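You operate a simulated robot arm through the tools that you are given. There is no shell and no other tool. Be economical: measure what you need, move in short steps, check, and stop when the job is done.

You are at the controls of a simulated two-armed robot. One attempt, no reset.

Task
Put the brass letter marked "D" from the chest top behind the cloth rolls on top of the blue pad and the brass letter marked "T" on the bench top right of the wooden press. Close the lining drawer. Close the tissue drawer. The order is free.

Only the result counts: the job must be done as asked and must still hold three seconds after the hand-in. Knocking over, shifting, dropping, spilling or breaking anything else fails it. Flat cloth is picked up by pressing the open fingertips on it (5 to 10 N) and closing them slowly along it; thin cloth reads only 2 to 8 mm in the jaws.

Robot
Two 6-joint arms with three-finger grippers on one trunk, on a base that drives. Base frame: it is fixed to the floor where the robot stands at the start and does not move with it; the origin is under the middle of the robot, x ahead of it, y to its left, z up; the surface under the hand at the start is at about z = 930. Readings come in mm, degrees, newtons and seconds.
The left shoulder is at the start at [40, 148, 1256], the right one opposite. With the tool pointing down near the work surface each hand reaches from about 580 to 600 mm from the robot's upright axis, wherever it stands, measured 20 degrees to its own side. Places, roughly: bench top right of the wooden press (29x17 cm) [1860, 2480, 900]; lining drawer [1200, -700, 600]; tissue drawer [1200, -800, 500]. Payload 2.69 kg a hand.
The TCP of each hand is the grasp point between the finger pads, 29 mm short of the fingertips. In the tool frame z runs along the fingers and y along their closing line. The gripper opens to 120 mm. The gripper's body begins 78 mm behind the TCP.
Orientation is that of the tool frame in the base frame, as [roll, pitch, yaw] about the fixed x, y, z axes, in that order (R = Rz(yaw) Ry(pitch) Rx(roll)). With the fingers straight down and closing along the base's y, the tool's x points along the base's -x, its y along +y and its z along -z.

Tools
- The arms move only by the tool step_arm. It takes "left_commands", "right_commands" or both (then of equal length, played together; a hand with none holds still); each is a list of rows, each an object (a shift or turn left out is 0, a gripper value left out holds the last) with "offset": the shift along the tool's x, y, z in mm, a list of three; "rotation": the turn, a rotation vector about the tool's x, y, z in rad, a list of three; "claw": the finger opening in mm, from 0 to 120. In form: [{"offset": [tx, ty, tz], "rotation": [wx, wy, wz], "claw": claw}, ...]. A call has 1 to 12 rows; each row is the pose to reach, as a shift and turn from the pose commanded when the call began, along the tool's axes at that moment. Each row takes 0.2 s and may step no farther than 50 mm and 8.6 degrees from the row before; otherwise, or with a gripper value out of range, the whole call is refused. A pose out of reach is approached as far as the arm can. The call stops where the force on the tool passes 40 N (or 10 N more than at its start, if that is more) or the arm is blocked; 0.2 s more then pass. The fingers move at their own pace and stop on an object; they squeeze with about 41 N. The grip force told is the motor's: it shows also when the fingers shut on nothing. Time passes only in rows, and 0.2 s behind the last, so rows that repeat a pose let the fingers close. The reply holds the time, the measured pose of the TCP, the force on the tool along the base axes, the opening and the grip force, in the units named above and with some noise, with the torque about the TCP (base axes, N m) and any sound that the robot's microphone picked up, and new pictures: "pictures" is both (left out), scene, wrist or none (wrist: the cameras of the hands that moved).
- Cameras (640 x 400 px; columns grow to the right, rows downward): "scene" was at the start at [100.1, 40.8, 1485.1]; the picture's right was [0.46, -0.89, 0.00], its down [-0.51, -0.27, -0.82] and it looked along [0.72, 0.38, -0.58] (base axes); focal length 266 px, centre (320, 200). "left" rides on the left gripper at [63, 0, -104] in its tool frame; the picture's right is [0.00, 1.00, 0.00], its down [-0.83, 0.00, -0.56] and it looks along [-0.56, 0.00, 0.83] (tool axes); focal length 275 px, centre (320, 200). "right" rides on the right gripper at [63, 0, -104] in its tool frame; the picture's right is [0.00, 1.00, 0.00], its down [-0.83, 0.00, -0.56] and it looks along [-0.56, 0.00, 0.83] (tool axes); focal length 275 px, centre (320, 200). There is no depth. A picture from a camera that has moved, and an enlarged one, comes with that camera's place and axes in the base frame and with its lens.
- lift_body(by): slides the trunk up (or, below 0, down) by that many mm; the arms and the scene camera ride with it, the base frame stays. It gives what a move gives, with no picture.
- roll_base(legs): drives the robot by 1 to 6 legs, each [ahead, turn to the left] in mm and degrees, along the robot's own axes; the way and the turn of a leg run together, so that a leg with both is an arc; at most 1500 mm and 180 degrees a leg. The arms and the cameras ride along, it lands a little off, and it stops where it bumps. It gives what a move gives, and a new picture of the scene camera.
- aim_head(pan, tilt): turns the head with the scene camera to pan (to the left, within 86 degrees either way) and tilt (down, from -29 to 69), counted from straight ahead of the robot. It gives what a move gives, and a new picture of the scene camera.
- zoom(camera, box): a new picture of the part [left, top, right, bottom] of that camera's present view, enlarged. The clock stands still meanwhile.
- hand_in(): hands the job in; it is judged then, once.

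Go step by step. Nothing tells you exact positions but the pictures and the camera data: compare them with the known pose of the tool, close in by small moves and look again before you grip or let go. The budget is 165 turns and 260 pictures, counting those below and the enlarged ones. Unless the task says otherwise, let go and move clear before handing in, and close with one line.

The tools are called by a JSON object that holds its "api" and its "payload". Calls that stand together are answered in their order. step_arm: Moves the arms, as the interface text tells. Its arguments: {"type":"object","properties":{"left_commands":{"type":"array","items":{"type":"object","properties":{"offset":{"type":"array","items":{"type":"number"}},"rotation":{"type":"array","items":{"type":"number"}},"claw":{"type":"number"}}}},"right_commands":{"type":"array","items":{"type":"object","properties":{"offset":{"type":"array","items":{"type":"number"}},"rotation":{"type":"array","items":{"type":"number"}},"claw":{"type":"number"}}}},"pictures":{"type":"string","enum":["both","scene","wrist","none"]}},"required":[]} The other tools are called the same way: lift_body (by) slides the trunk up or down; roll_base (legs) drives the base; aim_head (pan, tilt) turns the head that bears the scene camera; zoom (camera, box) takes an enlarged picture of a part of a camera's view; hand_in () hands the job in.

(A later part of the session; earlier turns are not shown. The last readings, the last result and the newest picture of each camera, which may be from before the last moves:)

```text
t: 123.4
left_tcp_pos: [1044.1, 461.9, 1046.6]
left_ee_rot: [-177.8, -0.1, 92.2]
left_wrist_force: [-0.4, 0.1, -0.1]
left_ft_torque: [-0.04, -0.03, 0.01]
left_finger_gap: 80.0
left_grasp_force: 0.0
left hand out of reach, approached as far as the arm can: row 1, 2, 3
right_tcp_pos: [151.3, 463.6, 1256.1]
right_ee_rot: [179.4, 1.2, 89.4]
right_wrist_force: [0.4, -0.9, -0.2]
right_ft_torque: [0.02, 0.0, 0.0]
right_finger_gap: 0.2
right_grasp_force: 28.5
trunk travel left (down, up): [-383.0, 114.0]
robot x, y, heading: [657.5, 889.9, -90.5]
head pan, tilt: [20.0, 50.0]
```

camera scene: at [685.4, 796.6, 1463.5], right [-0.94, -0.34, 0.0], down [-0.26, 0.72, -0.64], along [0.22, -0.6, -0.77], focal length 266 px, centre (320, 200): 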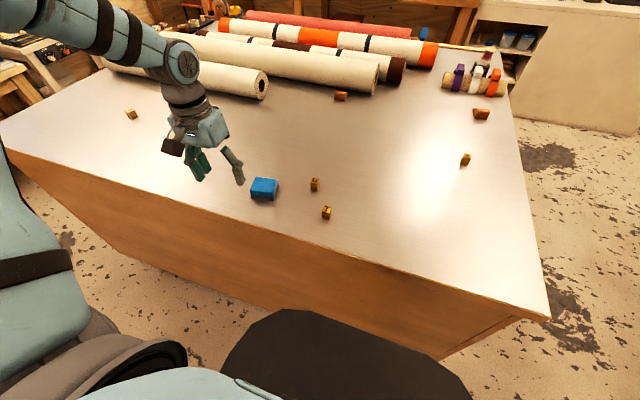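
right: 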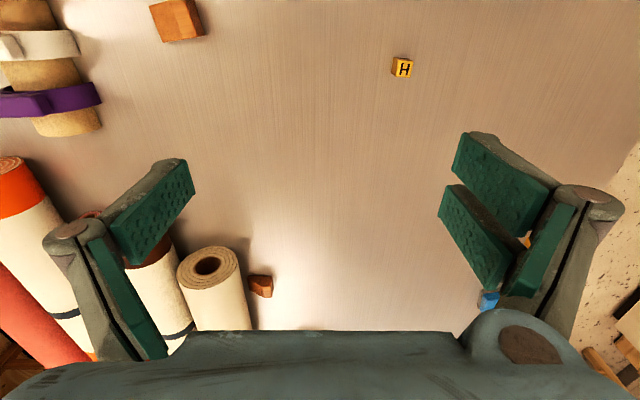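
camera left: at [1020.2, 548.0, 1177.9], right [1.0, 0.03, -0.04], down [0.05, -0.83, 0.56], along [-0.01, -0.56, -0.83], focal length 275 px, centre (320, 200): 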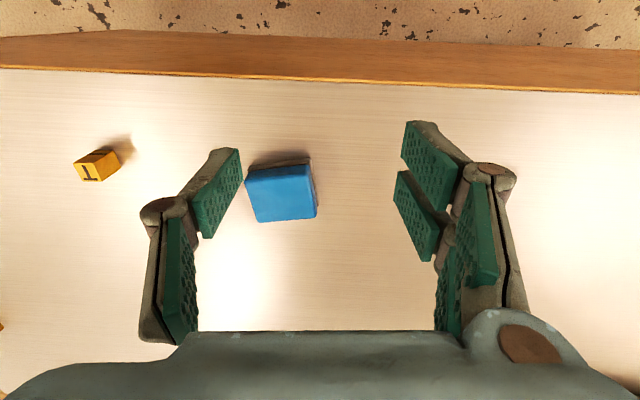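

The left hand works freely at azimuth ≥42° (l ≥ 0.92·f) out to at least a 600 mm radius, so I'll place the robot for that. For the D, I need the base at about (417, 799).

{"api": "roll_base", "payload": {"legs": [[0, -89.6], [240, 0], [0, 90], [70, 0]]}}

{"api": "aim_head", "payload": {"pan": 35, "tilt": 50}}

{"api": "zoom", "payload": {"camera": "left", "box": [0, 0, 640, 400]}}

```text
t: 133.3
left_tcp_pos: [791.8, 394.6, 1054.8]
left_ee_rot: [-177.7, 0.8, 91.3]
left_wrist_force: [1.2, 0.4, 0.9]
left_ft_torque: [-0.02, 0.02, -0.02]
left_finger_gap: 79.8
left_grasp_force: 0.1
right_tcp_pos: [-100.7, 412.6, 1263.8]
right_ee_rot: [179.4, 1.9, 88.6]
right_wrist_force: [0.0, 1.4, -0.1]
right_ft_torque: [-0.12, 0.02, 0.0]
right_finger_gap: 0.2
right_grasp_force: 27.4
trunk travel left (down, up): [-383.0, 114.0]
robot x, y, heading: [412.8, 815.9, -91.1]
head pan, tilt: [20.0, 50.0]
camera scene: at [437.5, 738.6, 1464.6], right [-0.95, -0.32, 0.0], down [-0.25, 0.72, -0.65], along [0.21, -0.62, -0.76], focal length 266 px, centre (320, 200)
```

scene: 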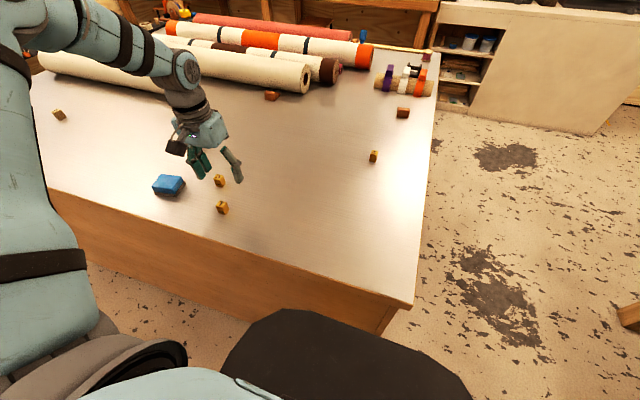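

```text
t: 134.1
left_tcp_pos: [791.4, 388.4, 1050.7]
left_ee_rot: [-177.7, 0.4, 91.3]
left_wrist_force: [0.2, 0.8, -0.4]
left_ft_torque: [-0.05, 0.0, 0.0]
left_finger_gap: 80.3
left_grasp_force: 0.0
right_tcp_pos: [-102.4, 403.6, 1260.5]
right_ee_rot: [179.3, 1.4, 88.7]
right_wrist_force: [-0.8, -0.2, -0.2]
right_ft_torque: [-0.05, 0.05, -0.02]
right_finger_gap: 0.0
right_grasp_force: 28.8
trunk travel left (down, up): [-383.0, 114.0]
robot x, y, heading: [412.1, 815.6, -91.5]
head pan, tilt: [35.0, 50.0]
camera scene: at [455.4, 737.6, 1463.9], right [-0.83, -0.56, 0.0], down [-0.43, 0.63, -0.64], along [0.36, -0.54, -0.76], focal length 266 px, centre (320, 200)
```

scene: 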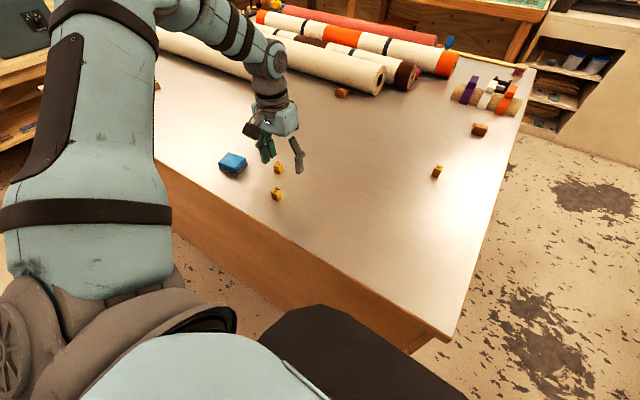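

```text
1.00 times, centred on (320, 200) of left (not enlarged: the box is as wide or as high as the picture)
camera zoom: at [792.6, 450.9, 1154.3], right [1.0, 0.02, -0.04], down [0.04, -0.83, 0.56], along [-0.02, -0.56, -0.83], focal length 275 px, centre (320, 200)
```

zoom: 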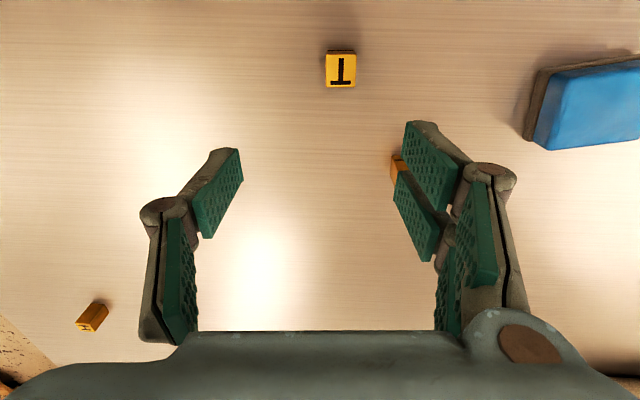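

From the wrist camera T is at (799, 421) and D at about (857, 345). I'll move over the D, level the tool, and look.

{"api": "step_arm", "payload": {"left_commands": [{"offset": [-22, 33, 0], "rotation": [-0.04, 0, 0]}, {"offset": [-44, 65, 0], "rotation": [-0.04, 0, 0]}, {"offset": [-44, 65, 0], "rotation": [-0.04, 0, 0]}], "pictures": "wrist"}}

```text
t: 134.9
left_tcp_pos: [857.4, 342.9, 1047.8]
left_ee_rot: [180.0, 0.2, 91.3]
left_wrist_force: [0.0, 0.2, -0.3]
left_ft_torque: [-0.01, 0.0, -0.03]
left_finger_gap: 80.1
left_grasp_force: 0.0
right_tcp_pos: [-101.7, 399.1, 1258.4]
right_ee_rot: [179.3, 1.2, 88.6]
right_wrist_force: [-0.2, 0.4, -0.4]
right_ft_torque: [-0.01, -0.02, -0.04]
right_finger_gap: 0.3
right_grasp_force: 28.5
trunk travel left (down, up): [-383.0, 114.0]
robot x, y, heading: [410.7, 820.9, -91.4]
head pan, tilt: [35.0, 50.0]
camera left: at [854.6, 405.2, 1151.8], right [1.0, 0.02, 0.0], down [0.01, -0.83, 0.56], along [0.01, -0.56, -0.83], focal length 275 px, centre (320, 200)
```

left: 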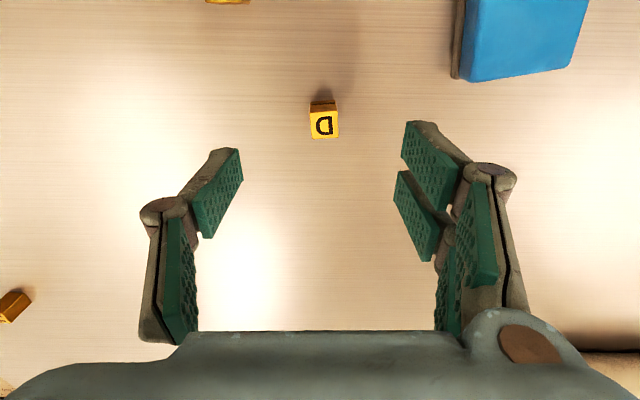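

D is right under the grasp point. I'll descend, keeping the fingertips just above the top surface, and close.

{"api": "step_arm", "payload": {"left_commands": [{"offset": [1, 1, 35], "claw": 80}, {"offset": [1, 1, 65], "claw": 80}, {"offset": [1, 1, 80], "claw": 80}, {"offset": [1, 1, 83], "claw": 80}], "pictures": "wrist"}}

```text
t: 135.9
left_tcp_pos: [854.4, 348.7, 973.9]
left_ee_rot: [179.8, 0.3, 91.3]
left_wrist_force: [0.5, -0.4, 0.4]
left_ft_torque: [-0.03, -0.01, 0.02]
left_finger_gap: 80.0
left_grasp_force: 0.0
left hand out of reach, approached as far as the arm can: row 3, 4
right_tcp_pos: [-102.2, 399.7, 1259.0]
right_ee_rot: [179.3, 1.4, 88.6]
right_wrist_force: [0.1, -0.7, 0.3]
right_ft_torque: [-0.02, -0.03, 0.01]
right_finger_gap: 0.0
right_grasp_force: 28.3
trunk travel left (down, up): [-383.0, 114.0]
robot x, y, heading: [408.6, 812.6, -91.1]
head pan, tilt: [35.0, 50.0]
camera left: at [852.2, 410.8, 1077.7], right [1.0, 0.02, 0.0], down [0.01, -0.83, 0.56], along [0.01, -0.56, -0.83], focal length 275 px, centre (320, 200)
```

left: 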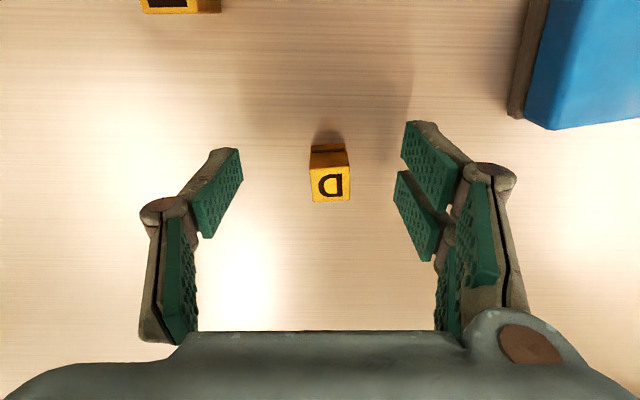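

Reach runs out slightly, so I'll lower the trunk 40 mm while raising the hand to match, for more margin.

{"api": "step_arm", "payload": {"left_commands": [{"offset": [0, 0, -40]}], "pictures": "none"}}

{"api": "lift_body", "payload": {"by": -40}}

{"api": "step_arm", "payload": {"left_commands": [{"offset": [-6, 3, 6]}, {"offset": [-6, 3, 11]}], "pictures": "wrist"}}

```text
t: 136.3
left_tcp_pos: [853.6, 348.5, 1015.9]
left_ee_rot: [179.9, 0.2, 91.4]
left_wrist_force: [0.4, 0.1, 0.4]
left_ft_torque: [-0.01, -0.04, -0.01]
left_finger_gap: 80.1
left_grasp_force: 0.1
right_tcp_pos: [-102.2, 399.6, 1257.9]
right_ee_rot: [179.2, 1.4, 88.6]
right_wrist_force: [-0.4, 0.9, 0.1]
right_ft_torque: [0.01, -0.01, 0.03]
right_finger_gap: 0.0
right_grasp_force: 28.4
trunk travel left (down, up): [-383.0, 114.0]
robot x, y, heading: [409.2, 813.9, -91.0]
head pan, tilt: [35.0, 50.0]
```

```text
t: 137.1
left_tcp_pos: [855.2, 347.8, 974.6]
left_ee_rot: [179.9, 0.1, 91.3]
left_wrist_force: [-0.1, -0.3, 0.6]
left_ft_torque: [0.01, -0.02, 0.02]
left_finger_gap: 80.2
left_grasp_force: 0.1
right_tcp_pos: [-100.0, 398.1, 1219.1]
right_ee_rot: [179.4, 1.3, 88.7]
right_wrist_force: [-0.2, -0.3, 0.3]
right_ft_torque: [0.03, 0.01, -0.01]
right_finger_gap: 0.0
right_grasp_force: 28.7
trunk travel left (down, up): [-343.0, 154.0]
robot x, y, heading: [414.3, 817.1, -91.1]
head pan, tilt: [35.0, 50.0]
```

```text
t: 137.7
left_tcp_pos: [858.1, 341.8, 963.9]
left_ee_rot: [179.9, 0.2, 91.2]
left_wrist_force: [-0.1, 0.2, -0.6]
left_ft_torque: [-0.02, -0.01, 0.01]
left_finger_gap: 80.1
left_grasp_force: 0.0
right_tcp_pos: [-102.1, 399.3, 1218.3]
right_ee_rot: [179.3, 1.3, 88.5]
right_wrist_force: [0.0, 0.0, -0.2]
right_ft_torque: [-0.02, 0.03, 0.01]
right_finger_gap: 0.0
right_grasp_force: 28.6
trunk travel left (down, up): [-343.0, 154.0]
robot x, y, heading: [409.8, 819.4, -90.9]
head pan, tilt: [35.0, 50.0]
camera left: at [856.2, 404.7, 1067.0], right [1.0, 0.02, 0.0], down [0.01, -0.83, 0.56], along [0.01, -0.56, -0.83], focal length 275 px, centre (320, 200)
```

left: 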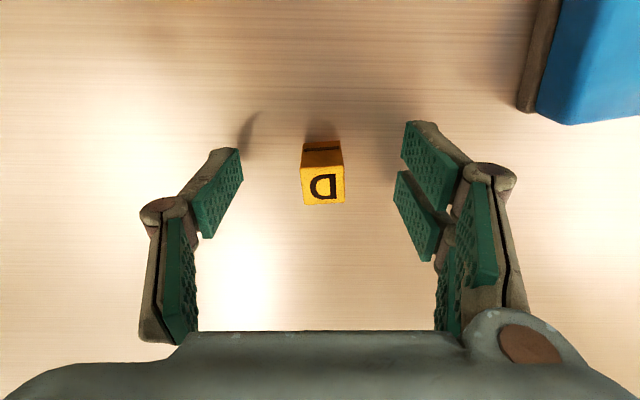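

D is centred at the grasp point. Closing.

{"api": "step_arm", "payload": {"left_commands": [{"offset": [-2, 0, 0], "claw": 40}, {"offset": [-2, 0, 0], "claw": 15}, {"offset": [-2, 0, 0], "claw": 15}, {"offset": [-2, 0, 0], "claw": 10}], "pictures": "wrist"}}

```text
t: 138.7
left_tcp_pos: [859.1, 341.0, 962.4]
left_ee_rot: [-180.0, 0.1, 91.3]
left_wrist_force: [0.5, -0.3, 0.2]
left_ft_torque: [0.01, 0.0, 0.0]
left_finger_gap: 19.2
left_grasp_force: 41.2
right_tcp_pos: [-100.3, 399.1, 1218.2]
right_ee_rot: [179.3, 1.3, 88.6]
right_wrist_force: [0.4, 0.7, 0.4]
right_ft_torque: [-0.01, -0.01, 0.04]
right_finger_gap: 0.0
right_grasp_force: 28.6
trunk travel left (down, up): [-343.0, 154.0]
robot x, y, heading: [411.7, 819.1, -91.3]
head pan, tilt: [35.0, 50.0]
camera left: at [856.1, 403.1, 1067.3], right [1.0, 0.02, 0.0], down [0.01, -0.83, 0.56], along [0.01, -0.56, -0.83], focal length 275 px, centre (320, 200)
```

left: 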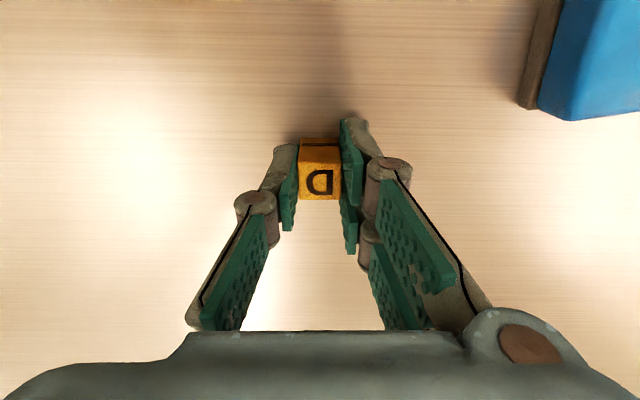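

D is gripped (19 mm). I'll lift it, then reposition the base so the pad lies at a comfortable reach.

{"api": "step_arm", "payload": {"left_commands": [{"offset": [0, 0, -30]}, {"offset": [10, -5, -60]}, {"offset": [15, -10, -85]}], "pictures": "none"}}

{"api": "roll_base", "payload": {"legs": [[0, 91.1], [120, 0], [0, -90], [-30, 0]]}}

{"api": "zoom", "payload": {"camera": "left", "box": [0, 0, 640, 400]}}

```text
t: 139.5
left_tcp_pos: [847.6, 357.9, 1048.6]
left_ee_rot: [179.9, 0.2, 91.3]
left_wrist_force: [0.0, 1.1, -0.2]
left_ft_torque: [-0.02, -0.01, 0.01]
left_finger_gap: 10.0
left_grasp_force: 0.0
right_tcp_pos: [-101.7, 399.8, 1218.8]
right_ee_rot: [179.3, 1.4, 88.6]
right_wrist_force: [-0.3, -0.5, 0.2]
right_ft_torque: [-0.04, 0.02, -0.04]
right_finger_gap: 0.0
right_grasp_force: 29.3
trunk travel left (down, up): [-343.0, 154.0]
robot x, y, heading: [409.1, 815.6, -91.4]
head pan, tilt: [35.0, 50.0]
```

```text
t: 149.0
left_tcp_pos: [970.2, 382.7, 1045.6]
left_ee_rot: [180.0, -0.2, 91.5]
left_wrist_force: [0.1, -0.3, -0.8]
left_ft_torque: [0.09, 0.05, -0.02]
left_finger_gap: 9.9
left_grasp_force: 0.0
right_tcp_pos: [19.2, 419.9, 1215.3]
right_ee_rot: [179.3, 0.9, 88.8]
right_wrist_force: [-0.3, -1.4, 0.1]
right_ft_torque: [0.05, 0.0, 0.01]
right_finger_gap: 0.0
right_grasp_force: 28.3
trunk travel left (down, up): [-343.0, 154.0]
robot x, y, heading: [529.5, 848.5, -90.9]
head pan, tilt: [35.0, 50.0]
camera scene: at [575.4, 754.9, 1422.8], right [-0.83, -0.56, 0.0], down [-0.43, 0.64, -0.64], along [0.36, -0.53, -0.77], focal length 266 px, centre (320, 200)
```

scene: 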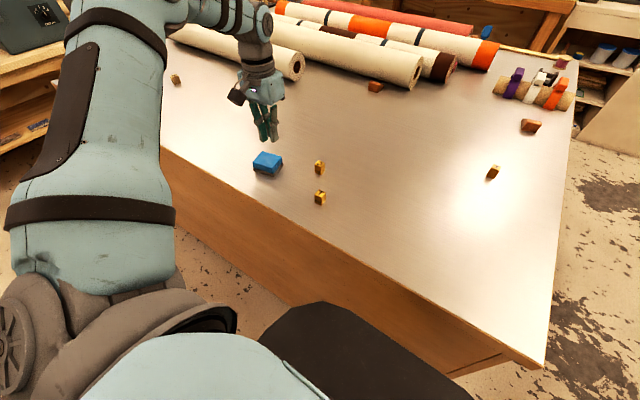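

```text
1.00 times, centred on (320, 200) of left (not enlarged: the box is as wide or as high as the picture)
camera zoom: at [967.6, 444.5, 1149.4], right [1.0, 0.02, 0.0], down [0.02, -0.83, 0.55], along [0.01, -0.55, -0.83], focal length 275 px, centre (320, 200)
```

zoom: 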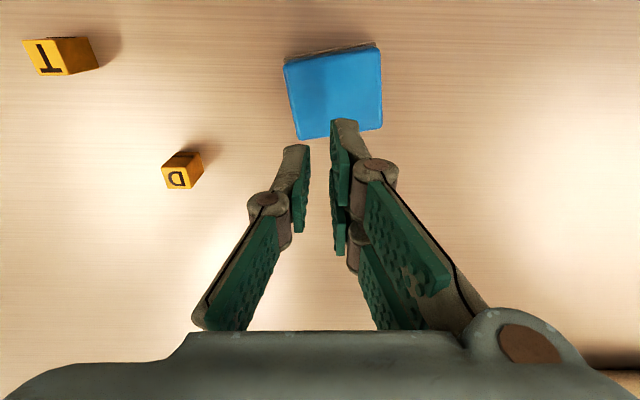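

The D slipped out of the fingers during the lift; it still stands upright at about (858, 337). I'll drive to a spot where both D and pad are in reach, then regrip firmly (claw 0) and lift slowly.

{"api": "roll_base", "payload": {"legs": [[0, -89.1], [95, 0], [0, 90], [52, 0]]}}

{"api": "step_arm", "payload": {"left_commands": [{"offset": [0, 0, 0], "claw": 50}, {"offset": [0, 0, 0], "claw": 50}], "pictures": "wrist"}}

```text
t: 158.4
left_tcp_pos: [872.5, 352.7, 1054.4]
left_ee_rot: [-180.0, 0.9, 91.6]
left_wrist_force: [0.2, 0.7, 0.8]
left_ft_torque: [-0.05, 0.01, 0.0]
left_finger_gap: 10.2
left_grasp_force: 0.1
right_tcp_pos: [-79.8, 392.3, 1224.2]
right_ee_rot: [179.4, 2.0, 88.7]
right_wrist_force: [0.9, 2.5, 0.8]
right_ft_torque: [-0.15, 0.01, 0.0]
right_finger_gap: 0.1
right_grasp_force: 28.7
trunk travel left (down, up): [-343.0, 154.0]
robot x, y, heading: [433.0, 796.7, -91.0]
head pan, tilt: [35.0, 50.0]
camera scene: at [477.7, 729.5, 1424.2], right [-0.83, -0.56, 0.01], down [-0.43, 0.63, -0.65], along [0.36, -0.54, -0.76], focal length 266 px, centre (320, 200)
```

scene: 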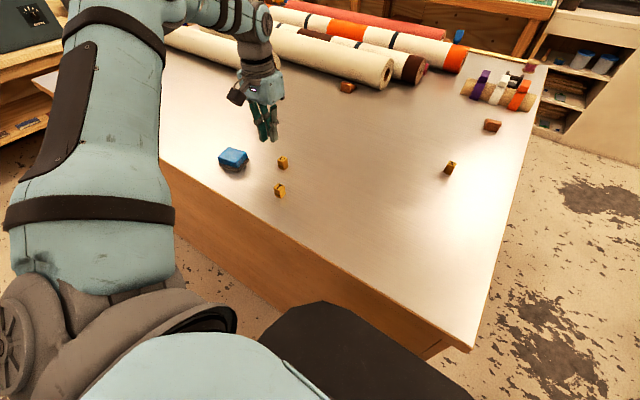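

```text
t: 159.0
left_tcp_pos: [872.8, 345.4, 1050.8]
left_ee_rot: [-180.0, 0.5, 91.6]
left_wrist_force: [0.7, 0.6, 0.3]
left_ft_torque: [-0.01, 0.02, -0.02]
left_finger_gap: 50.0
left_grasp_force: 0.1
right_tcp_pos: [-78.5, 383.0, 1220.3]
right_ee_rot: [179.4, 1.5, 88.8]
right_wrist_force: [0.0, 0.7, 0.9]
right_ft_torque: [-0.03, -0.01, 0.01]
right_finger_gap: 0.0
right_grasp_force: 28.9
trunk travel left (down, up): [-343.0, 154.0]
robot x, y, heading: [432.9, 806.3, -90.8]
head pan, tilt: [35.0, 50.0]
camera left: at [870.2, 407.2, 1153.4], right [1.0, 0.02, 0.0], down [0.02, -0.83, 0.56], along [0.01, -0.56, -0.83], focal length 275 px, centre (320, 200)
```

left: 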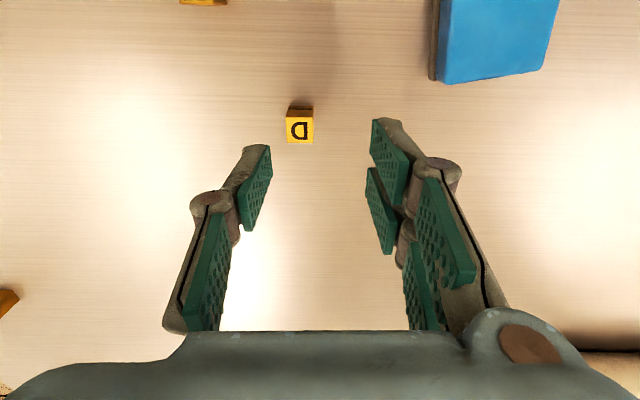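

{"api": "step_arm", "payload": {"left_commands": [{"offset": [-3, -17, 20]}, {"offset": [-3, -17, 50]}, {"offset": [-3, -17, 75]}, {"offset": [-3, -17, 80]}], "pictures": "wrist"}}

```text
t: 160.0
left_tcp_pos: [856.6, 337.8, 969.7]
left_ee_rot: [-179.9, 0.3, 91.6]
left_wrist_force: [-0.4, 0.0, -0.7]
left_ft_torque: [-0.01, 0.0, -0.01]
left_finger_gap: 50.0
left_grasp_force: 0.1
right_tcp_pos: [-79.2, 379.8, 1219.7]
right_ee_rot: [179.3, 1.4, 88.8]
right_wrist_force: [-0.2, 0.0, -0.2]
right_ft_torque: [0.0, -0.01, 0.02]
right_finger_gap: 0.1
right_grasp_force: 28.7
trunk travel left (down, up): [-343.0, 154.0]
robot x, y, heading: [429.5, 798.6, -90.9]
head pan, tilt: [35.0, 50.0]
camera left: at [853.6, 401.7, 1072.9], right [1.0, 0.02, 0.0], down [0.02, -0.83, 0.56], along [0.01, -0.56, -0.83], focal length 275 px, centre (320, 200)
```

left: 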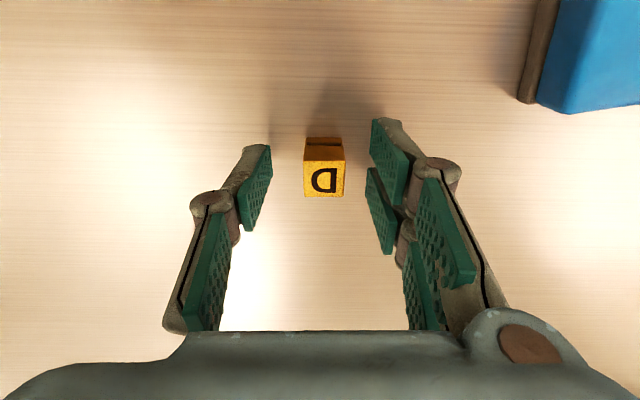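

{"api": "step_arm", "payload": {"left_commands": [{"offset": [-1, 2, 5], "claw": 50}, {"offset": [-1, 2, 9], "claw": 30}, {"offset": [-1, 2, 9], "claw": 0}, {"offset": [-1, 2, 9], "claw": 0}, {"offset": [-1, 2, 9], "claw": 0}], "pictures": "none"}}

{"api": "step_arm", "payload": {"left_commands": [{"offset": [0, 0, -4], "claw": 0}, {"offset": [0, 0, -8], "claw": 0}, {"offset": [0, 0, -12], "claw": 0}, {"offset": [0, 0, -18], "claw": 0}], "pictures": "wrist"}}

```text
t: 161.2
left_tcp_pos: [857.9, 338.5, 958.7]
left_ee_rot: [-179.8, 0.3, 91.7]
left_wrist_force: [0.3, 0.1, -0.2]
left_ft_torque: [-0.01, 0.02, 0.01]
left_finger_gap: 19.3
left_grasp_force: 41.1
right_tcp_pos: [-79.1, 380.0, 1219.3]
right_ee_rot: [179.2, 1.5, 88.8]
right_wrist_force: [0.0, -0.3, -0.5]
right_ft_torque: [-0.04, 0.03, 0.0]
right_finger_gap: 0.0
right_grasp_force: 28.7
trunk travel left (down, up): [-343.0, 154.0]
robot x, y, heading: [433.5, 805.2, -91.1]
head pan, tilt: [35.0, 50.0]
```

```text
t: 162.2
left_tcp_pos: [857.3, 338.1, 978.1]
left_ee_rot: [-179.9, 0.3, 91.6]
left_wrist_force: [-0.1, -0.9, -1.1]
left_ft_torque: [0.02, -0.01, 0.02]
left_finger_gap: 19.4
left_grasp_force: 41.1
right_tcp_pos: [-78.9, 380.5, 1219.1]
right_ee_rot: [179.3, 1.4, 88.8]
right_wrist_force: [-0.2, -0.8, -0.9]
right_ft_torque: [-0.01, 0.02, 0.03]
right_finger_gap: 0.0
right_grasp_force: 28.5
trunk travel left (down, up): [-343.0, 154.0]
robot x, y, heading: [431.0, 801.6, -90.9]
head pan, tilt: [35.0, 50.0]
camera left: at [854.9, 400.9, 1081.3], right [1.0, 0.02, 0.0], down [0.02, -0.83, 0.56], along [0.01, -0.56, -0.83], focal length 275 px, centre (320, 200)
```

left: 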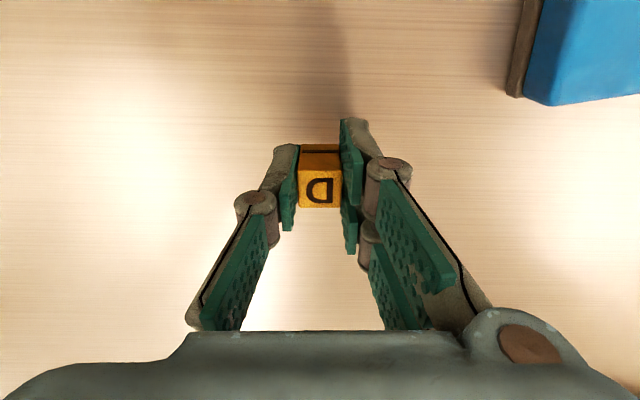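

D is held and lifted. Now up, and across to above the pad at about (978, 403).

{"api": "step_arm", "payload": {"left_commands": [{"offset": [0, 0, -35], "claw": 0}, {"offset": [0, 0, -67], "claw": 0}, {"offset": [20, 35, -67], "claw": 0}, {"offset": [40, 75, -67], "claw": 0}, {"offset": [62, 115, -67], "claw": 0}, {"offset": [62, 123, -67], "claw": 0}], "pictures": "wrist"}}

```text
t: 163.6
left_tcp_pos: [979.4, 401.4, 1043.6]
left_ee_rot: [-180.0, 0.3, 91.7]
left_wrist_force: [0.8, -0.6, -2.1]
left_ft_torque: [0.01, -0.01, -0.01]
left_finger_gap: 19.4
left_grasp_force: 41.0
right_tcp_pos: [-79.8, 380.3, 1220.0]
right_ee_rot: [179.3, 1.4, 88.8]
right_wrist_force: [0.4, 0.8, -0.9]
right_ft_torque: [0.01, -0.02, 0.0]
right_finger_gap: 0.0
right_grasp_force: 28.4
trunk travel left (down, up): [-343.0, 154.0]
robot x, y, heading: [436.3, 801.2, -91.1]
head pan, tilt: [35.0, 50.0]
camera left: at [977.2, 464.0, 1147.2], right [1.0, 0.02, 0.0], down [0.02, -0.83, 0.56], along [0.01, -0.56, -0.83], focal length 275 px, centre (320, 200)
```

left: 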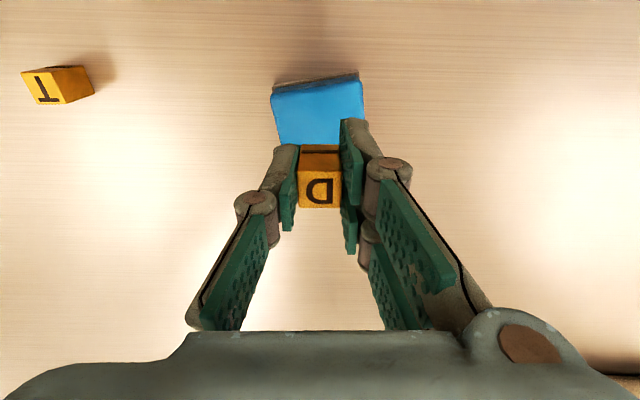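

The pad's top is centred at about (978, 401), so D is right above it. Lowering gently and feeling for contact.

{"api": "step_arm", "payload": {"left_commands": [{"offset": [0, 0, 15], "claw": 0}, {"offset": [0, 0, 30], "claw": 0}, {"offset": [0, 0, 38], "claw": 0}], "pictures": "wrist"}}

{"api": "aim_head", "payload": {"pan": 50, "tilt": 45}}

{"api": "zoom", "payload": {"camera": "scene", "box": [240, 100, 400, 200]}}

```text
t: 164.4
left_tcp_pos: [978.6, 403.3, 1006.6]
left_ee_rot: [180.0, 0.3, 91.5]
left_wrist_force: [-0.1, 0.4, -0.4]
left_ft_torque: [0.02, -0.02, -0.01]
left_finger_gap: 19.3
left_grasp_force: 41.2
right_tcp_pos: [-77.7, 380.7, 1218.6]
right_ee_rot: [179.3, 1.4, 88.8]
right_wrist_force: [-0.8, 0.2, 0.0]
right_ft_torque: [0.03, -0.01, 0.01]
right_finger_gap: 0.0
right_grasp_force: 28.7
trunk travel left (down, up): [-343.0, 154.0]
robot x, y, heading: [430.5, 798.3, -91.3]
head pan, tilt: [35.0, 50.0]
camera left: at [976.3, 465.7, 1109.8], right [1.0, 0.02, 0.0], down [0.02, -0.83, 0.56], along [0.01, -0.56, -0.83], focal length 275 px, centre (320, 200)
```

left: 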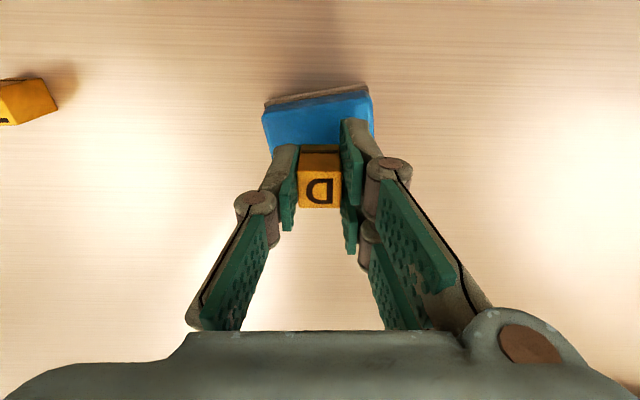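

```text
t: 165.2
left_tcp_pos: [978.1, 401.9, 1006.0]
left_ee_rot: [180.0, 0.3, 91.5]
left_wrist_force: [0.1, 0.1, -0.2]
left_ft_torque: [0.02, -0.01, 0.01]
left_finger_gap: 19.0
left_grasp_force: 40.9
right_tcp_pos: [-78.1, 379.9, 1220.3]
right_ee_rot: [179.3, 1.4, 88.8]
right_wrist_force: [-0.2, 0.9, 0.5]
right_ft_torque: [0.0, -0.01, 0.0]
right_finger_gap: 0.0
right_grasp_force: 28.8
trunk travel left (down, up): [-343.0, 154.0]
robot x, y, heading: [435.0, 802.0, -91.0]
head pan, tilt: [50.0, 45.0]
camera scene: at [496.0, 726.3, 1430.3], right [-0.66, -0.75, 0.0], down [-0.53, 0.46, -0.71], along [0.53, -0.46, -0.71], focal length 266 px, centre (320, 200)
```

scene: 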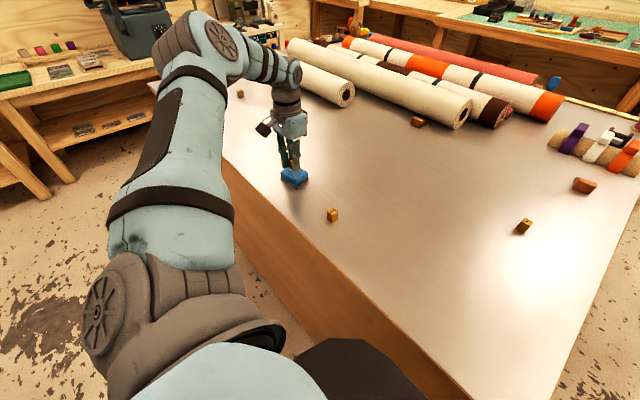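

```text
4.00 times, centred on (320, 150) of scene
camera zoom: at [496.0, 726.3, 1430.3], right [-0.66, -0.75, 0.0], down [-0.53, 0.46, -0.71], along [0.53, -0.46, -0.71], focal length 1062 px, centre (320, 400)
```

zoom: 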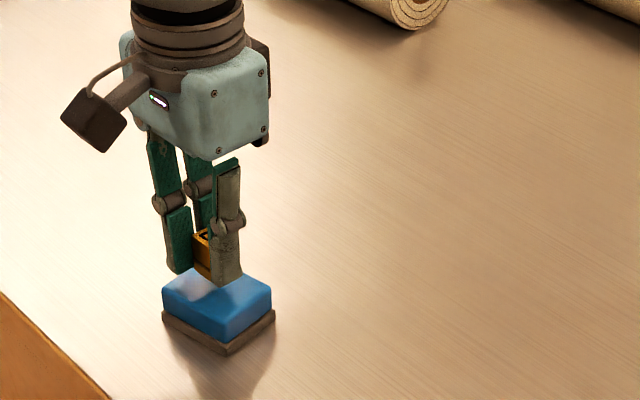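

D is over the pad with only a few mm left. I'll shift slightly toward its centre and lower in small steps.

{"api": "step_arm", "payload": {"left_commands": [{"offset": [-4, -4, 2], "claw": 0}, {"offset": [-4, -4, 4], "claw": 0}, {"offset": [-4, -4, 6], "claw": 0}, {"offset": [-4, -4, 6], "claw": 0}], "pictures": "none"}}

{"api": "step_arm", "payload": {"left_commands": [{"offset": [0, 0, 2], "claw": 0}, {"offset": [0, 0, 2], "claw": 0}], "pictures": "none"}}

{"api": "zoom", "payload": {"camera": "scene", "box": [272, 150, 320, 180]}}

```text
t: 166.2
left_tcp_pos: [975.3, 399.7, 999.1]
left_ee_rot: [-180.0, 0.3, 91.6]
left_wrist_force: [0.3, 0.7, -1.5]
left_ft_torque: [0.02, 0.0, -0.02]
left_finger_gap: 19.3
left_grasp_force: 41.3
right_tcp_pos: [-78.4, 381.4, 1221.1]
right_ee_rot: [179.3, 1.4, 88.8]
right_wrist_force: [0.5, -0.3, -0.4]
right_ft_torque: [0.01, 0.0, -0.02]
right_finger_gap: 0.0
right_grasp_force: 28.4
trunk travel left (down, up): [-343.0, 154.0]
robot x, y, heading: [434.5, 803.1, -91.0]
head pan, tilt: [50.0, 45.0]
```

```text
t: 166.8
left_tcp_pos: [975.8, 398.5, 997.3]
left_ee_rot: [-179.9, 0.2, 91.7]
left_wrist_force: [0.2, 0.2, -1.1]
left_ft_torque: [-0.01, 0.0, -0.01]
left_finger_gap: 19.2
left_grasp_force: 41.1
right_tcp_pos: [-79.3, 381.3, 1219.8]
right_ee_rot: [179.3, 1.3, 88.7]
right_wrist_force: [0.2, -0.1, -0.3]
right_ft_torque: [0.01, -0.01, 0.01]
right_finger_gap: 0.4
right_grasp_force: 28.6
trunk travel left (down, up): [-343.0, 154.0]
robot x, y, heading: [431.7, 800.1, -91.0]
head pan, tilt: [50.0, 45.0]
```

```text
13.33 times, centred on (296, 165) of scene
camera zoom: at [496.1, 726.3, 1430.3], right [-0.66, -0.76, 0.0], down [-0.53, 0.46, -0.71], along [0.53, -0.46, -0.71], focal length 3540 px, centre (640, 667)
```

zoom: 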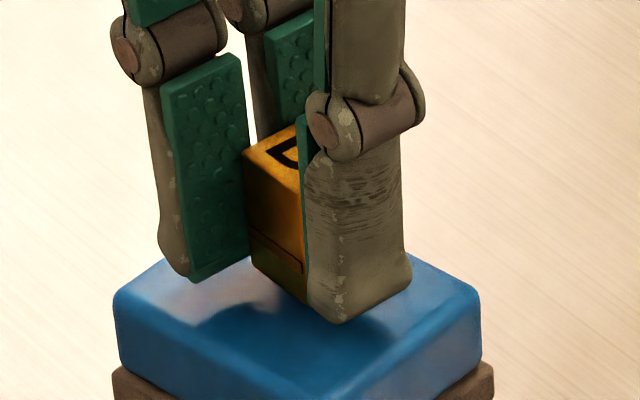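

{"api": "step_arm", "payload": {"left_commands": [{"offset": [0, 0, 2], "claw": 0}, {"offset": [0, 0, 4], "claw": 0}, {"offset": [0, 0, 5], "claw": 0}], "pictures": "none"}}

{"api": "zoom", "payload": {"camera": "scene", "box": [272, 150, 320, 180]}}

```text
t: 167.6
left_tcp_pos: [975.4, 399.0, 991.7]
left_ee_rot: [180.0, 0.3, 91.6]
left_wrist_force: [0.0, -0.2, -0.9]
left_ft_torque: [-0.01, -0.02, 0.03]
left_finger_gap: 19.4
left_grasp_force: 40.4
right_tcp_pos: [-79.0, 381.7, 1218.4]
right_ee_rot: [179.3, 1.4, 88.7]
right_wrist_force: [0.2, -0.2, -0.3]
right_ft_torque: [-0.03, 0.01, 0.03]
right_finger_gap: 0.2
right_grasp_force: 28.5
trunk travel left (down, up): [-343.0, 154.0]
robot x, y, heading: [432.8, 799.0, -90.9]
head pan, tilt: [50.0, 45.0]
```

```text
13.33 times, centred on (296, 165) of scene
camera zoom: at [496.1, 726.3, 1430.3], right [-0.66, -0.76, 0.0], down [-0.53, 0.46, -0.71], along [0.53, -0.46, -0.71], focal length 3540 px, centre (640, 667)
```

zoom: 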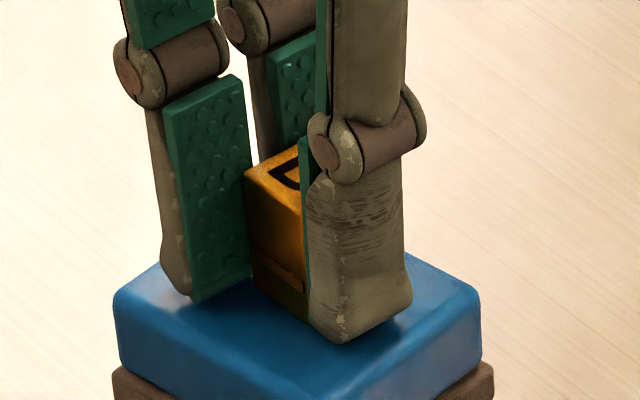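

{"api": "step_arm", "payload": {"left_commands": [{"offset": [0, 0, 1.5], "claw": 0}, {"offset": [0, 0, 3], "claw": 0}, {"offset": [0, 0, 3], "claw": 0}], "pictures": "none"}}

{"api": "step_arm", "payload": {"left_commands": [{"offset": [0, 0, 1.5], "claw": 0}, {"offset": [0, 0, 3], "claw": 0}, {"offset": [0, 0, 3], "claw": 0}], "pictures": "none"}}

{"api": "zoom", "payload": {"camera": "scene", "box": [272, 150, 320, 180]}}

```text
t: 168.3
left_tcp_pos: [974.7, 399.8, 991.2]
left_ee_rot: [180.0, 0.4, 91.6]
left_wrist_force: [3.6, -2.1, 10.4]
left_ft_torque: [-0.07, -0.01, -0.03]
left_finger_gap: 19.4
left_grasp_force: 41.0
right_tcp_pos: [-79.2, 381.1, 1219.9]
right_ee_rot: [179.4, 1.3, 88.9]
right_wrist_force: [0.7, -0.5, 0.5]
right_ft_torque: [0.02, 0.0, -0.01]
right_finger_gap: 0.0
right_grasp_force: 28.7
trunk travel left (down, up): [-343.0, 154.0]
robot x, y, heading: [433.6, 802.8, -90.9]
head pan, tilt: [50.0, 45.0]
```

```text
t: 169.2
left_tcp_pos: [972.6, 400.5, 990.7]
left_ee_rot: [179.8, 0.5, 91.6]
left_wrist_force: [9.6, -6.4, 32.9]
left_ft_torque: [-0.22, -0.3, 0.0]
left_finger_gap: 19.6
left_grasp_force: 40.6
right_tcp_pos: [-82.3, 383.5, 1220.3]
right_ee_rot: [179.1, 1.5, 88.8]
right_wrist_force: [0.1, -0.7, 0.0]
right_ft_torque: [-0.03, 0.02, 0.04]
right_finger_gap: 0.0
right_grasp_force: 28.7
trunk travel left (down, up): [-343.0, 154.0]
robot x, y, heading: [435.0, 799.0, -91.0]
head pan, tilt: [50.0, 45.0]
```

```text
13.33 times, centred on (296, 165) of scene
camera zoom: at [492.7, 729.0, 1430.7], right [-0.66, -0.76, 0.0], down [-0.53, 0.46, -0.71], along [0.54, -0.46, -0.7], focal length 3540 px, centre (640, 667)
```

zoom: 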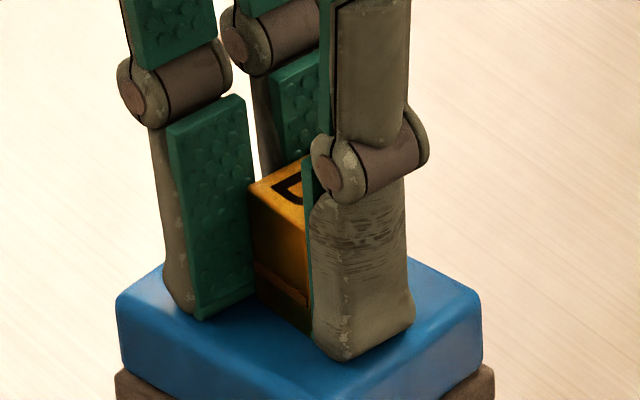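

In contact with the pad (33 N). I'll ease off the pressure, open gently, and lift straight up.

{"api": "step_arm", "payload": {"left_commands": [{"offset": [0, 0, -2.5], "claw": 0}, {"offset": [0, 0, -5], "claw": 0}, {"offset": [0, 0, -5], "claw": 0}], "pictures": "none"}}

```text
t: 169.9
left_tcp_pos: [976.3, 400.3, 990.8]
left_ee_rot: [-179.9, 0.2, 91.6]
left_wrist_force: [0.4, 0.1, -1.4]
left_ft_torque: [0.02, 0.03, -0.02]
left_finger_gap: 19.5
left_grasp_force: 41.0
right_tcp_pos: [-76.9, 381.0, 1220.3]
right_ee_rot: [179.5, 1.5, 88.8]
right_wrist_force: [0.0, 0.0, 0.1]
right_ft_torque: [-0.02, 0.01, -0.03]
right_finger_gap: 0.0
right_grasp_force: 28.3
trunk travel left (down, up): [-343.0, 154.0]
robot x, y, heading: [430.6, 799.6, -90.8]
head pan, tilt: [50.0, 45.0]
```

{"api": "step_arm", "payload": {"left_commands": [{"offset": [0, 0, 1], "claw": 0}, {"offset": [0, 0, 1], "claw": 20}, {"offset": [0, 0, 1], "claw": 24}, {"offset": [0, 0, 1], "claw": 32}, {"offset": [0, 0, 1], "claw": 44}, {"offset": [0, 0, 1], "claw": 44}], "pictures": "none"}}

{"api": "step_arm", "payload": {"left_commands": [{"offset": [0, 0, -12]}, {"offset": [0, 0, -30]}, {"offset": [0, 0, -60]}], "pictures": "wrist"}}

{"api": "zoom", "payload": {"camera": "scene", "box": [264, 145, 328, 185]}}

```text
t: 171.3
left_tcp_pos: [975.3, 400.5, 991.3]
left_ee_rot: [-180.0, 0.3, 91.5]
left_wrist_force: [-0.5, -0.1, -0.7]
left_ft_torque: [0.0, 0.0, 0.0]
left_finger_gap: 44.1
left_grasp_force: 0.1
right_tcp_pos: [-78.8, 381.3, 1219.5]
right_ee_rot: [179.3, 1.4, 88.7]
right_wrist_force: [0.4, -0.2, 0.0]
right_ft_torque: [0.01, -0.01, 0.04]
right_finger_gap: 0.0
right_grasp_force: 28.5
trunk travel left (down, up): [-343.0, 154.0]
robot x, y, heading: [430.3, 802.7, -91.0]
head pan, tilt: [50.0, 45.0]
```

```text
t: 172.2
left_tcp_pos: [975.5, 400.5, 1053.4]
left_ee_rot: [-180.0, 0.4, 91.6]
left_wrist_force: [0.2, 0.4, -0.3]
left_ft_torque: [-0.02, 0.01, -0.01]
left_finger_gap: 44.0
left_grasp_force: 0.1
right_tcp_pos: [-79.6, 381.7, 1220.3]
right_ee_rot: [179.4, 1.4, 88.8]
right_wrist_force: [-0.8, 0.1, -0.2]
right_ft_torque: [0.0, 0.01, 0.0]
right_finger_gap: 0.0
right_grasp_force: 28.5
trunk travel left (down, up): [-343.0, 154.0]
robot x, y, heading: [433.2, 796.3, -90.7]
head pan, tilt: [50.0, 45.0]
camera left: at [972.4, 462.4, 1156.9], right [1.0, 0.02, 0.0], down [0.02, -0.83, 0.56], along [0.01, -0.56, -0.83], focal length 275 px, centre (320, 200)
```

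left: 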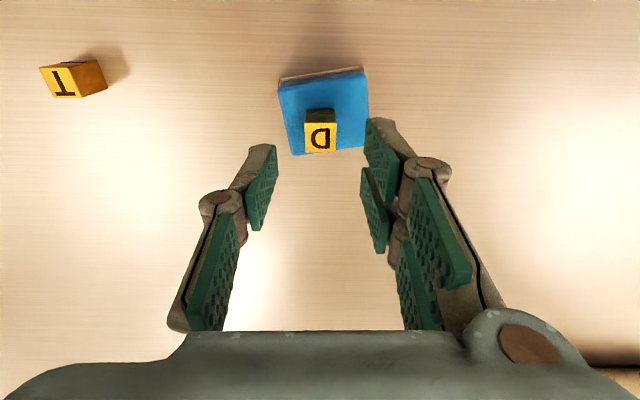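

```text
10.00 times, centred on (296, 165) of scene
camera zoom: at [495.3, 727.0, 1430.4], right [-0.66, -0.76, 0.0], down [-0.53, 0.46, -0.71], along [0.53, -0.46, -0.71], focal length 2655 px, centre (560, 550)
```

zoom: 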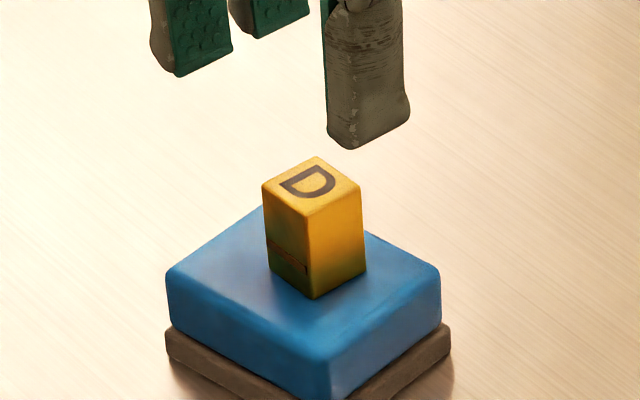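

D sits nicely on the pad. Next I'll move over the T at about (800, 422).

{"api": "step_arm", "payload": {"left_commands": [{"offset": [6, -44, 0]}, {"offset": [13, -88, 0]}, {"offset": [20, -132, 0]}, {"offset": [26, -175, 0]}, {"offset": [26, -175, 20]}], "pictures": "wrist"}}

```text
t: 173.3
left_tcp_pos: [800.6, 419.7, 1032.2]
left_ee_rot: [-179.9, 0.3, 91.6]
left_wrist_force: [0.1, 0.1, -0.8]
left_ft_torque: [0.0, 0.01, -0.03]
left_finger_gap: 44.2
left_grasp_force: 0.2
right_tcp_pos: [-78.8, 381.4, 1220.2]
right_ee_rot: [179.3, 1.3, 88.9]
right_wrist_force: [0.2, 0.0, 0.4]
right_ft_torque: [0.01, 0.03, 0.01]
right_finger_gap: 0.0
right_grasp_force: 28.7
trunk travel left (down, up): [-343.0, 154.0]
robot x, y, heading: [431.4, 798.5, -91.0]
head pan, tilt: [50.0, 45.0]
camera left: at [798.2, 482.4, 1134.8], right [1.0, 0.02, 0.0], down [0.02, -0.83, 0.56], along [0.01, -0.56, -0.83], focal length 275 px, centre (320, 200)
```

left: 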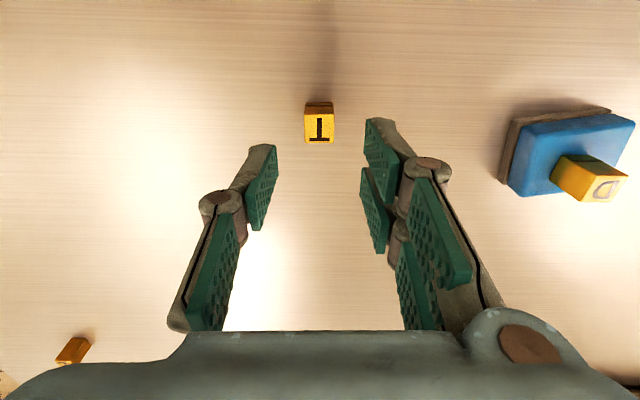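

T is centred below. Descend, close fully, and lift slowly.

{"api": "step_arm", "payload": {"left_commands": [{"offset": [0, -1, 30]}, {"offset": [0, -1, 58]}, {"offset": [0, -1, 70]}, {"offset": [0, -1, 73]}], "pictures": "wrist"}}

{"api": "step_arm", "payload": {"left_commands": [{"offset": [0, 0, 0], "claw": 25}, {"offset": [0, 0, 0], "claw": 0}, {"offset": [0, 0, 0], "claw": 0}, {"offset": [0, 0, 0], "claw": 0}, {"offset": [0, 0, -4], "claw": 0}, {"offset": [0, 0, -9], "claw": 0}, {"offset": [0, 0, -15], "claw": 0}], "pictures": "wrist"}}

```text
t: 174.3
left_tcp_pos: [799.4, 419.5, 958.5]
left_ee_rot: [-179.9, 0.4, 91.6]
left_wrist_force: [1.9, -0.6, 4.9]
left_ft_torque: [0.04, -0.11, -0.05]
left_finger_gap: 44.8
left_grasp_force: 0.0
right_tcp_pos: [-78.3, 381.7, 1219.6]
right_ee_rot: [179.3, 1.4, 88.7]
right_wrist_force: [-0.8, 0.2, 0.7]
right_ft_torque: [0.03, 0.0, 0.0]
right_finger_gap: 0.0
right_grasp_force: 28.0
trunk travel left (down, up): [-343.0, 154.0]
robot x, y, heading: [433.6, 799.0, -91.0]
head pan, tilt: [50.0, 45.0]
camera left: at [795.7, 482.7, 1061.9], right [1.0, 0.02, 0.0], down [0.02, -0.83, 0.56], along [0.01, -0.56, -0.83], focal length 275 px, centre (320, 200)
```

left: 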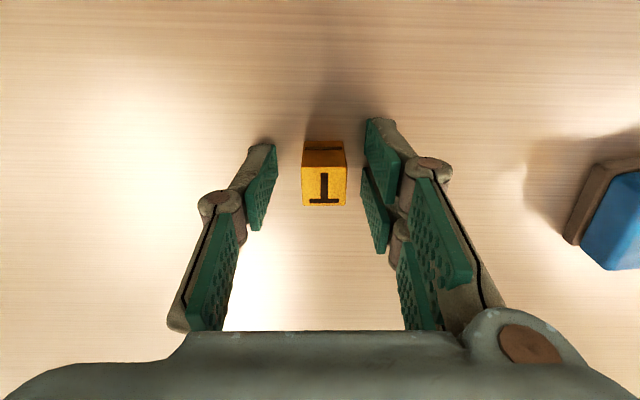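

```text
t: 175.9
left_tcp_pos: [799.3, 420.7, 973.4]
left_ee_rot: [-179.9, 0.2, 91.7]
left_wrist_force: [-0.4, 0.3, -0.8]
left_ft_torque: [-0.01, -0.01, -0.02]
left_finger_gap: 19.3
left_grasp_force: 40.6
right_tcp_pos: [-80.2, 380.7, 1218.7]
right_ee_rot: [179.3, 1.3, 88.8]
right_wrist_force: [0.0, -0.1, -0.7]
right_ft_torque: [0.0, -0.03, -0.02]
right_finger_gap: 0.3
right_grasp_force: 28.2
trunk travel left (down, up): [-343.0, 154.0]
robot x, y, heading: [431.4, 801.1, -91.2]
head pan, tilt: [50.0, 45.0]
camera left: at [796.3, 483.2, 1076.7], right [1.0, 0.02, 0.0], down [0.02, -0.83, 0.56], along [0.01, -0.56, -0.83], focal length 275 px, centre (320, 200)
```

left: 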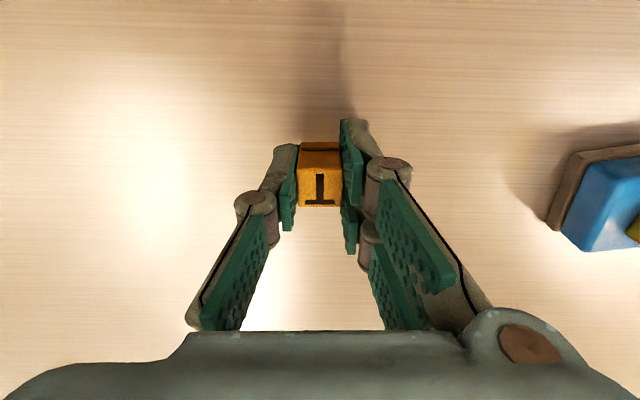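

T is gripped. I'll lift arm and trunk, back away, and drive toward the wall bench. Heading 45° there points the left hand straight at the bench; I'll stop short to look first.

{"api": "step_arm", "payload": {"left_commands": [{"offset": [0, 0, -30], "claw": 0}, {"offset": [0, 0, -60], "claw": 0}, {"offset": [0, 0, -80], "claw": 0}], "pictures": "none"}}

{"api": "lift_body", "payload": {"by": 120}}

{"api": "roll_base", "payload": {"legs": [[-200, 0], [0, 122], [1250, 0]]}}

{"api": "aim_head", "payload": {"pan": 45, "tilt": 30}}

```text
t: 176.8
left_tcp_pos: [798.6, 421.3, 1053.9]
left_ee_rot: [-179.9, 0.2, 91.6]
left_wrist_force: [0.4, 0.3, -1.1]
left_ft_torque: [0.03, 0.02, 0.0]
left_finger_gap: 19.1
left_grasp_force: 41.0
right_tcp_pos: [-78.7, 380.9, 1220.3]
right_ee_rot: [179.3, 1.4, 88.8]
right_wrist_force: [-0.3, 1.0, -0.3]
right_ft_torque: [0.0, 0.02, -0.02]
right_finger_gap: 0.0
right_grasp_force: 28.6
trunk travel left (down, up): [-343.0, 154.0]
robot x, y, heading: [432.9, 800.7, -91.3]
head pan, tilt: [50.0, 45.0]
```

```text
t: 178.2
left_tcp_pos: [798.7, 419.7, 1175.2]
left_ee_rot: [180.0, 0.3, 91.7]
left_wrist_force: [-0.4, 0.2, -0.7]
left_ft_torque: [0.01, 0.03, 0.0]
left_finger_gap: 19.2
left_grasp_force: 41.2
right_tcp_pos: [-78.8, 380.4, 1341.2]
right_ee_rot: [179.3, 1.4, 88.8]
right_wrist_force: [0.8, -0.1, -0.7]
right_ft_torque: [0.0, -0.02, 0.02]
right_finger_gap: 0.0
right_grasp_force: 28.2
trunk travel left (down, up): [-463.0, 34.0]
robot x, y, heading: [436.8, 801.9, -90.8]
head pan, tilt: [50.0, 45.0]
```

```text
t: 190.8
left_tcp_pos: [1614.1, 2163.5, 1174.4]
left_ee_rot: [180.0, 0.2, -146.1]
left_wrist_force: [-0.7, -1.1, -1.5]
left_ft_torque: [0.02, -0.01, -0.04]
left_finger_gap: 19.4
left_grasp_force: 40.8
right_tcp_pos: [2119.1, 1444.0, 1340.5]
right_ee_rot: [179.4, 1.4, -148.7]
right_wrist_force: [-0.4, 0.1, -0.2]
right_ft_torque: [-0.01, -0.01, 0.0]
right_finger_gap: 0.0
right_grasp_force: 28.5
trunk travel left (down, up): [-463.0, 34.0]
robot x, y, heading: [1490.7, 1654.0, 31.2]
head pan, tilt: [50.0, 45.0]
camera scene: at [1521.9, 1741.0, 1551.6], right [0.99, -0.15, 0.0], down [-0.11, -0.7, -0.71], along [0.11, 0.7, -0.71], focal length 266 px, centre (320, 200)
```

scene: 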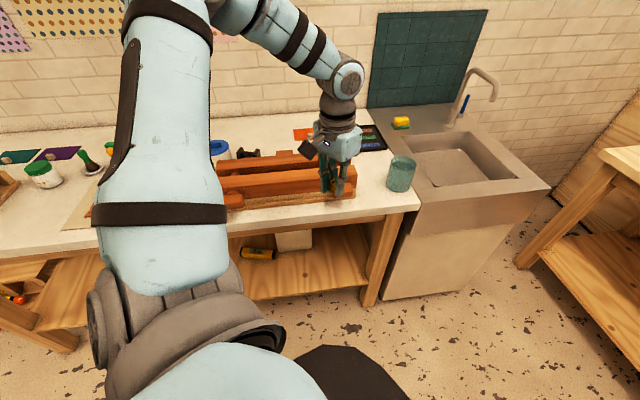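

```text
t: 191.6
left_tcp_pos: [1615.1, 2163.9, 1174.3]
left_ee_rot: [179.9, 0.3, -145.9]
left_wrist_force: [0.9, 1.1, -1.5]
left_ft_torque: [0.02, -0.02, 0.02]
left_finger_gap: 19.5
left_grasp_force: 41.1
right_tcp_pos: [2119.6, 1444.0, 1341.3]
right_ee_rot: [179.3, 1.5, -148.8]
right_wrist_force: [1.0, 0.1, -0.3]
right_ft_torque: [-0.01, 0.0, 0.0]
right_finger_gap: 0.0
right_grasp_force: 28.7
trunk travel left (down, up): [-463.0, 34.0]
robot x, y, heading: [1493.4, 1651.2, 31.4]
head pan, tilt: [45.0, 30.0]
camera scene: at [1532.0, 1749.1, 1574.1], right [0.97, -0.24, 0.0], down [-0.12, -0.49, -0.87], along [0.2, 0.84, -0.5], focal length 266 px, centre (320, 200)
```

scene: 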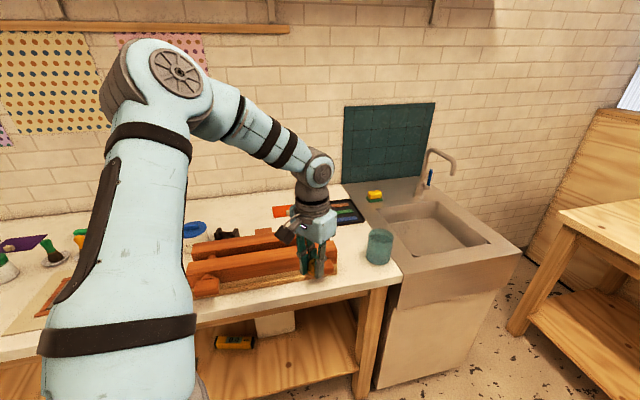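

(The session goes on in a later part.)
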